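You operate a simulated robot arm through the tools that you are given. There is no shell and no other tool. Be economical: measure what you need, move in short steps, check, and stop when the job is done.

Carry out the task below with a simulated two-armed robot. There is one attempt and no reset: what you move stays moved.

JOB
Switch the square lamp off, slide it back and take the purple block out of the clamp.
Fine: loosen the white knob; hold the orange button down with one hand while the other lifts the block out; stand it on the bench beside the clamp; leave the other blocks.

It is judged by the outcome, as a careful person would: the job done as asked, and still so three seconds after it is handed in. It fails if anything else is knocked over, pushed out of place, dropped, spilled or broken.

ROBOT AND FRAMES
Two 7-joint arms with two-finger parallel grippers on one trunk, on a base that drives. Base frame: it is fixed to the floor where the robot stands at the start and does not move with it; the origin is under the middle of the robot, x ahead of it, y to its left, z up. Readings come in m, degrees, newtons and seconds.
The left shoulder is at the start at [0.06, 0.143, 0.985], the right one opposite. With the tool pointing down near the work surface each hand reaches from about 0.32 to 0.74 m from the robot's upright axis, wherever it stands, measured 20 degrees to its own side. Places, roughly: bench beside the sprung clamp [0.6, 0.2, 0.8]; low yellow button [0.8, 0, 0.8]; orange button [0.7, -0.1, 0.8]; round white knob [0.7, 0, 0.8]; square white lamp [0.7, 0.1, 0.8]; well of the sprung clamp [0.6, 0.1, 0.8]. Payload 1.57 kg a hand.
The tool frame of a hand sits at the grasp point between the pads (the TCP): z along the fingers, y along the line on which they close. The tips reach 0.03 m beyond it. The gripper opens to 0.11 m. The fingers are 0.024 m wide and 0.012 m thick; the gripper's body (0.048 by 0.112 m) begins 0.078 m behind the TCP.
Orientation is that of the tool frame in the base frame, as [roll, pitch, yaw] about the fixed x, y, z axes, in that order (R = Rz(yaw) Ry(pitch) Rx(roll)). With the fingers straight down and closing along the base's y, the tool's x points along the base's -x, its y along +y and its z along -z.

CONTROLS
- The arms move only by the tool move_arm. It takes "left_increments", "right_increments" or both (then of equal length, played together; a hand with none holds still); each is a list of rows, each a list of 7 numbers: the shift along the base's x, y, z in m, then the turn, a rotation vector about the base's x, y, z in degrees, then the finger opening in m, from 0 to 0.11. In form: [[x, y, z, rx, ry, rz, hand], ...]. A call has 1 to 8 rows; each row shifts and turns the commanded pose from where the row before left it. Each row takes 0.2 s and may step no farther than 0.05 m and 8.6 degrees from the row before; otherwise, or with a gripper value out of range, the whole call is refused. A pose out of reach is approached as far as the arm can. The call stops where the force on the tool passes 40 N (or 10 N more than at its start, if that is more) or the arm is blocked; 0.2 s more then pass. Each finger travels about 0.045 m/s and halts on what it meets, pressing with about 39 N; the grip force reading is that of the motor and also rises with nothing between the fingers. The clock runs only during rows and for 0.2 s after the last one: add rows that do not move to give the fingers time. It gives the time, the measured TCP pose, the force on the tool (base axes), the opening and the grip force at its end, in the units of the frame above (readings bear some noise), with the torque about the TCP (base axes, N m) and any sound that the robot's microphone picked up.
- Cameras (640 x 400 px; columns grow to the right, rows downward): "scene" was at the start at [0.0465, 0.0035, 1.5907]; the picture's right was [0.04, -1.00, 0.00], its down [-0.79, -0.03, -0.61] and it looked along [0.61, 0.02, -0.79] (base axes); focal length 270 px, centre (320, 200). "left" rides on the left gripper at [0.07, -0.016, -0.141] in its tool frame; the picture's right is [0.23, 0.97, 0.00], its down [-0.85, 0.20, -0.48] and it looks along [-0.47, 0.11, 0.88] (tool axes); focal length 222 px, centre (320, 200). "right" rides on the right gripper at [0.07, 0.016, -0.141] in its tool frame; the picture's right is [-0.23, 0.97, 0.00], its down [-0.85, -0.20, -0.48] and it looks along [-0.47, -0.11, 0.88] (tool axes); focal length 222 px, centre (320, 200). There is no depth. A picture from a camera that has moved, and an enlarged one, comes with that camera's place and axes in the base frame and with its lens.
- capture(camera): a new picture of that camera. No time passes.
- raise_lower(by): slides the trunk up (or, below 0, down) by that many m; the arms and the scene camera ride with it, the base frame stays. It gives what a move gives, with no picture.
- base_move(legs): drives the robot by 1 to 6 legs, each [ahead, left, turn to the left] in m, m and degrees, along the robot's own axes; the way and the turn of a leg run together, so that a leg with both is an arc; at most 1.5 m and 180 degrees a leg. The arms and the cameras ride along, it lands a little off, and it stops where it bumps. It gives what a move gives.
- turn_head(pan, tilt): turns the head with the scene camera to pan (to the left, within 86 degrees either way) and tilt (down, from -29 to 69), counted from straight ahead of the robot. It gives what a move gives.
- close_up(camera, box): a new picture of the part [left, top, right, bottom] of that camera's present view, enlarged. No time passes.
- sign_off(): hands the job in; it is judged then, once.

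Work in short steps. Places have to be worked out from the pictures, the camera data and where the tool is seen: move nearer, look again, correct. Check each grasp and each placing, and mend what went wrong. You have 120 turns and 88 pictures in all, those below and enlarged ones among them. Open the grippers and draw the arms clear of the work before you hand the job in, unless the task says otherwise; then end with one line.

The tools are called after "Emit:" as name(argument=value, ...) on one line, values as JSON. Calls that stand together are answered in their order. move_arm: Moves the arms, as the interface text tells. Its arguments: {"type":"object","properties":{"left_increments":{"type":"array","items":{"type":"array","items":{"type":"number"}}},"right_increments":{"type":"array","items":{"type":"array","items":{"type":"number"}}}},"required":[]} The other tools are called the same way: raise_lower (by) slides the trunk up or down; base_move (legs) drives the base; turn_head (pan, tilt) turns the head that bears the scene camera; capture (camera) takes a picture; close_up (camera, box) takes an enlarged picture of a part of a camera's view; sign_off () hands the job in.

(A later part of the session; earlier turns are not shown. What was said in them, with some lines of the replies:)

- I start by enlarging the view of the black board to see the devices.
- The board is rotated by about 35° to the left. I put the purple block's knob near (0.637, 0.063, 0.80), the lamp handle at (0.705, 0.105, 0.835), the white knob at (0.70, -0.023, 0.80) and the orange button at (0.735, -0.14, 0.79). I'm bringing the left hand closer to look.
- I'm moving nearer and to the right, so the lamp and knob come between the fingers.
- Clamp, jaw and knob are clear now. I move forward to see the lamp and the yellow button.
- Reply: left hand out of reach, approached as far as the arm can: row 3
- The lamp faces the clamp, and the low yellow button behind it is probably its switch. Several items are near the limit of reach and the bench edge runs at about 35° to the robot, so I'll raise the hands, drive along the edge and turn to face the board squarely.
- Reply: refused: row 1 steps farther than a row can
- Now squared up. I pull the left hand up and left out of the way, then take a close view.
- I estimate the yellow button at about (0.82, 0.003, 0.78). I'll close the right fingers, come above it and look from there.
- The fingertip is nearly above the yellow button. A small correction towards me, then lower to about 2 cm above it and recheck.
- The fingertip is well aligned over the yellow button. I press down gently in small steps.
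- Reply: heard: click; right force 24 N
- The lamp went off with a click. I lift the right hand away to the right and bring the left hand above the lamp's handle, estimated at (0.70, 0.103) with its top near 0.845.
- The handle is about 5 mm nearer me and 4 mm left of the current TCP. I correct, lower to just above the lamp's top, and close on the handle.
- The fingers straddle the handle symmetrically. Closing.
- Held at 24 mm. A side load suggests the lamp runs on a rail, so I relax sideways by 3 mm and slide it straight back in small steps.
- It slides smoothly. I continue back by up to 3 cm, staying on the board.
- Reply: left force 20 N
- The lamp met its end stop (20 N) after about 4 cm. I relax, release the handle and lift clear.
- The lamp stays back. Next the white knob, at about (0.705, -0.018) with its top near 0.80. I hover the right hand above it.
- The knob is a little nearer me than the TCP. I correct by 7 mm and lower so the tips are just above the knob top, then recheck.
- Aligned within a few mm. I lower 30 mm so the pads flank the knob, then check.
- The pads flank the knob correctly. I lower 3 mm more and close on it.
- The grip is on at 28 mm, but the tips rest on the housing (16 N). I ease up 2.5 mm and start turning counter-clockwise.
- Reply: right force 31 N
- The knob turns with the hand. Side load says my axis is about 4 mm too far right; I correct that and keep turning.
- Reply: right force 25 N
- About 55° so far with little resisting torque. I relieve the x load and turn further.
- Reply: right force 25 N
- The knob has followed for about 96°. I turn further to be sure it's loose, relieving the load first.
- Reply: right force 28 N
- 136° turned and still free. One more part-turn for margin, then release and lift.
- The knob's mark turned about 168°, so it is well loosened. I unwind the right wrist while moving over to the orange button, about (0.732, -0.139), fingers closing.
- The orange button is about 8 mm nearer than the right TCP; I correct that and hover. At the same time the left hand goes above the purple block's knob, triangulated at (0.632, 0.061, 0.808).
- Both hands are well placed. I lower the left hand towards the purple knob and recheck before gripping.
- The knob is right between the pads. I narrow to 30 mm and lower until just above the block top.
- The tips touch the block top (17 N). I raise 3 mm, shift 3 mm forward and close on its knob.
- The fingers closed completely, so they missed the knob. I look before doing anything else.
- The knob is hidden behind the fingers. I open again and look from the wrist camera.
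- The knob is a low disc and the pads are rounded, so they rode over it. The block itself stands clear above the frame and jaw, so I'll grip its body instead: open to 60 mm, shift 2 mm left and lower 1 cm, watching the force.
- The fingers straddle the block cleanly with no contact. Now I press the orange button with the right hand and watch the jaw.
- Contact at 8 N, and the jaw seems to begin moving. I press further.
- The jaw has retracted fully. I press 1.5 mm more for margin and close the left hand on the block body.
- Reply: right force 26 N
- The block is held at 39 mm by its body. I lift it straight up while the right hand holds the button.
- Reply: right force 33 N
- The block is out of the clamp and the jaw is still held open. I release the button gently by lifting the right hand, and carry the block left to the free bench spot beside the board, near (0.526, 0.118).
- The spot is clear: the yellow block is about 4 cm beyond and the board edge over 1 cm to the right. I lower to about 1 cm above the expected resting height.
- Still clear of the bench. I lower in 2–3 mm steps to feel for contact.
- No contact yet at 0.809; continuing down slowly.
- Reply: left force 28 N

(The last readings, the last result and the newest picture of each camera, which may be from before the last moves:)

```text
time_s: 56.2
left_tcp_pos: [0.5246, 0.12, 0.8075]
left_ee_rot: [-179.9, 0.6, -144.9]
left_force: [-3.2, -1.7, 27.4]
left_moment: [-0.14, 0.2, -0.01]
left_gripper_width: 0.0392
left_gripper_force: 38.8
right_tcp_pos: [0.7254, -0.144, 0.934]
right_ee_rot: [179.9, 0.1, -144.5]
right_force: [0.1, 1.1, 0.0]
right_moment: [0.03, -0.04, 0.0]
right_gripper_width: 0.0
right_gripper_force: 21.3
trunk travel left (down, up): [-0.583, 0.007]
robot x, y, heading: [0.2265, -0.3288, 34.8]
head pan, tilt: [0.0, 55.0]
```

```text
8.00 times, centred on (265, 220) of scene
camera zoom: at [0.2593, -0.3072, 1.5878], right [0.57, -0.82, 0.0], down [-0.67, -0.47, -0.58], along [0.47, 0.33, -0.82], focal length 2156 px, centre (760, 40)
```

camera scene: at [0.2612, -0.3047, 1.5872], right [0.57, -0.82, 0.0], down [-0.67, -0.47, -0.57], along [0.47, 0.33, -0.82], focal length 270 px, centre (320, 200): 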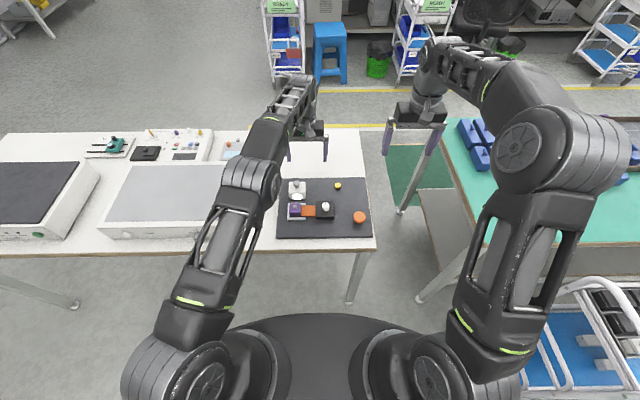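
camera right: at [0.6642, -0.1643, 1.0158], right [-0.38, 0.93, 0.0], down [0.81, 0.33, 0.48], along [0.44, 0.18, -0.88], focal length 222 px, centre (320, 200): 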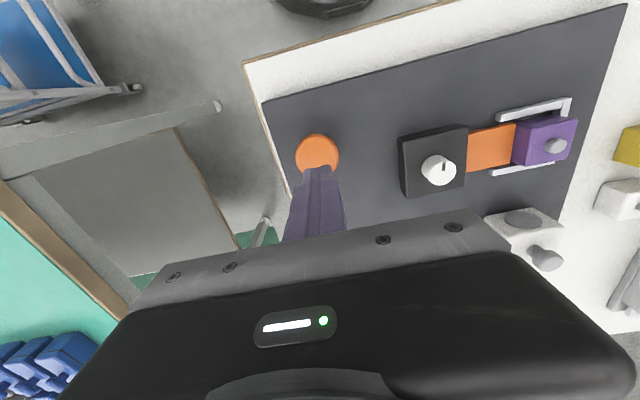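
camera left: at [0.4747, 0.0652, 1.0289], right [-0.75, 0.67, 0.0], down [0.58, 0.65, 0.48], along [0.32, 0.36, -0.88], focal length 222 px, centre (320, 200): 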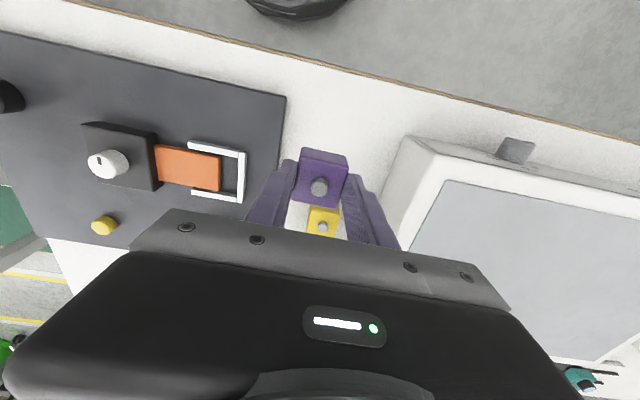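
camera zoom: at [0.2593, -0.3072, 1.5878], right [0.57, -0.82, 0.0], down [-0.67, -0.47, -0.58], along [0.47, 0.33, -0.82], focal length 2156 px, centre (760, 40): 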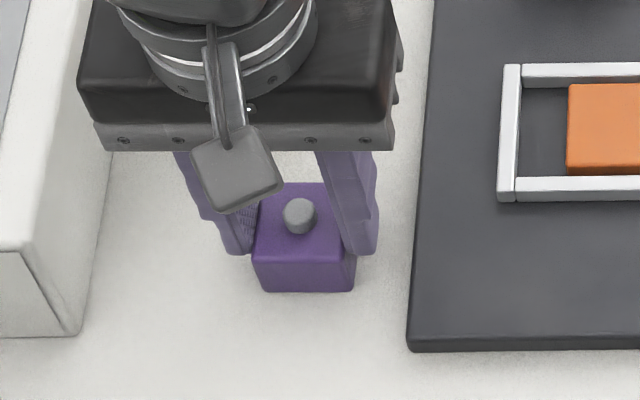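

Bench contact (27 N). I ease up 1.5 mm to relieve the load, open the fingers, and rise clear.

Emit:
move_arm(left_increments=[[0, 0, 0.0015, 0, 0, 0, 0.025], [0, 0, 0, 0, 0, 0, 0.042], [0, 0, 0, 0, 0, 0, 0.055], [0, 0, 0, 0, 0, 0, 0.055], [0, 0, 0.02, 0, 0, 0, 0.055], [0, 0, 0.04, 0, 0, 0, 0.055], [0, 0, 0.04, 0, 0, 0, 0.055], [0, 0, 0.02, 0, 0, 0, 0.055]])

Emit:
move_arm(left_increments=[[-0.02, 0.03, 0.03, 0, 0, 0, 0.08], [-0.02, 0.03, 0.03, 0, 0, 0, 0.08], [-0.01, 0.03, 0.03, 0, 0, 0, 0.08], [0, 0, 0, 0, 0, 0, 0.08]], right_increments=[[0, -0.03, 0.03, 0, 0, 0, 0.03], [0, -0.03, 0.03, 0, 0, 0, 0.06], [0, -0.03, 0.02, 0, 0, 0, 0.08], [0, 0, 0, 0, 0, 0, 0.08]])

Emit:
close_up(camera="scene", box=[220, 150, 396, 260])

Emit:
capture(camera="left")

```text
time_s: 58.0
left_tcp_pos: [0.525, 0.1193, 0.926]
left_ee_rot: [-179.9, 0.3, -145.0]
left_force: [1.2, 1.0, -0.3]
left_moment: [0.02, -0.05, 0.02]
left_gripper_width: 0.0549
left_gripper_force: 0.1
right_tcp_pos: [0.7279, -0.1432, 0.9302]
right_ee_rot: [-179.9, 0.1, -144.6]
right_force: [0.0, 0.3, 0.7]
right_moment: [-0.02, -0.03, -0.02]
right_gripper_width: 0.0
right_gripper_force: 21.3
trunk travel left (down, up): [-0.583, 0.007]
robot x, y, heading: [0.2237, -0.333, 34.9]
head pan, tilt: [0.0, 55.0]
```

```text
time_s: 59.0
left_tcp_pos: [0.4766, 0.2097, 1.0202]
left_ee_rot: [180.0, 0.3, -145.0]
left_force: [0.1, -0.2, -0.5]
left_moment: [-0.01, 0.04, 0.0]
left_gripper_width: 0.0799
left_gripper_force: 0.1
right_tcp_pos: [0.7249, -0.2327, 1.012]
right_ee_rot: [-180.0, 0.0, -144.5]
right_force: [0.5, 0.1, 0.4]
right_moment: [-0.01, 0.0, 0.0]
right_gripper_width: 0.0802
right_gripper_force: 0.1
trunk travel left (down, up): [-0.583, 0.007]
robot x, y, heading: [0.2261, -0.3313, 35.3]
head pan, tilt: [0.0, 55.0]
```

```text
3.64 times, centred on (308, 205) of scene
camera zoom: at [0.2616, -0.3042, 1.5871], right [0.57, -0.82, 0.0], down [-0.67, -0.47, -0.57], along [0.47, 0.33, -0.82], focal length 980 px, centre (364, 182)
```

zoom: 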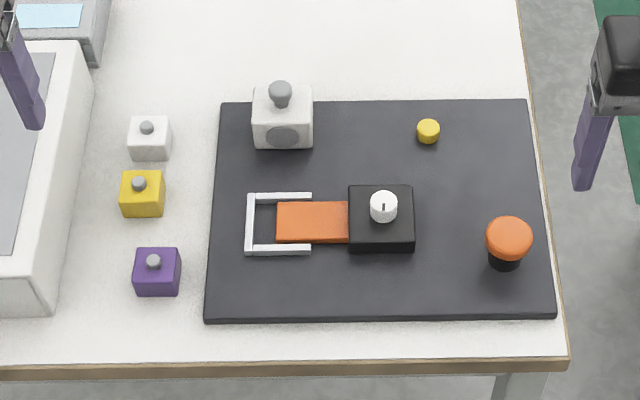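

```text
25 pictures are left
camera left: at [0.4277, 0.1574, 1.1607], right [-0.74, 0.67, 0.0], down [0.58, 0.65, 0.48], along [0.32, 0.36, -0.88], focal length 222 px, centre (320, 200)
```

left: 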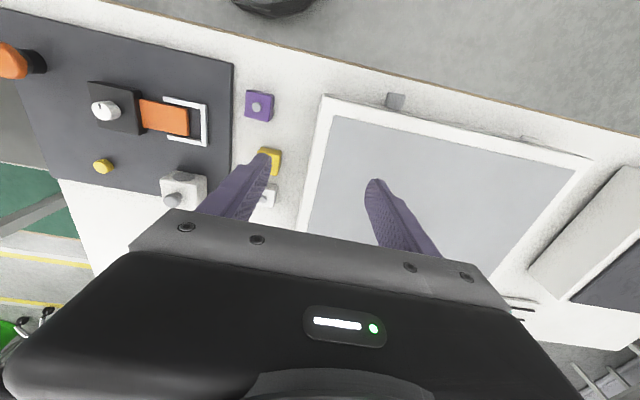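

The purple block stands upright on the bench beside the clamp. The lamp is off and back, the other blocks are untouched, and both hands are open and clear, so I hand the job in.

Emit:
sign_off()

```text
The job is handed in.
```

The lamp is off and slid back to its stop, and the white knob is loosened. I lifted the purple block out with the orange button held down; it now stands upright on the bench beside the clamp, and the other blocks were not touched.
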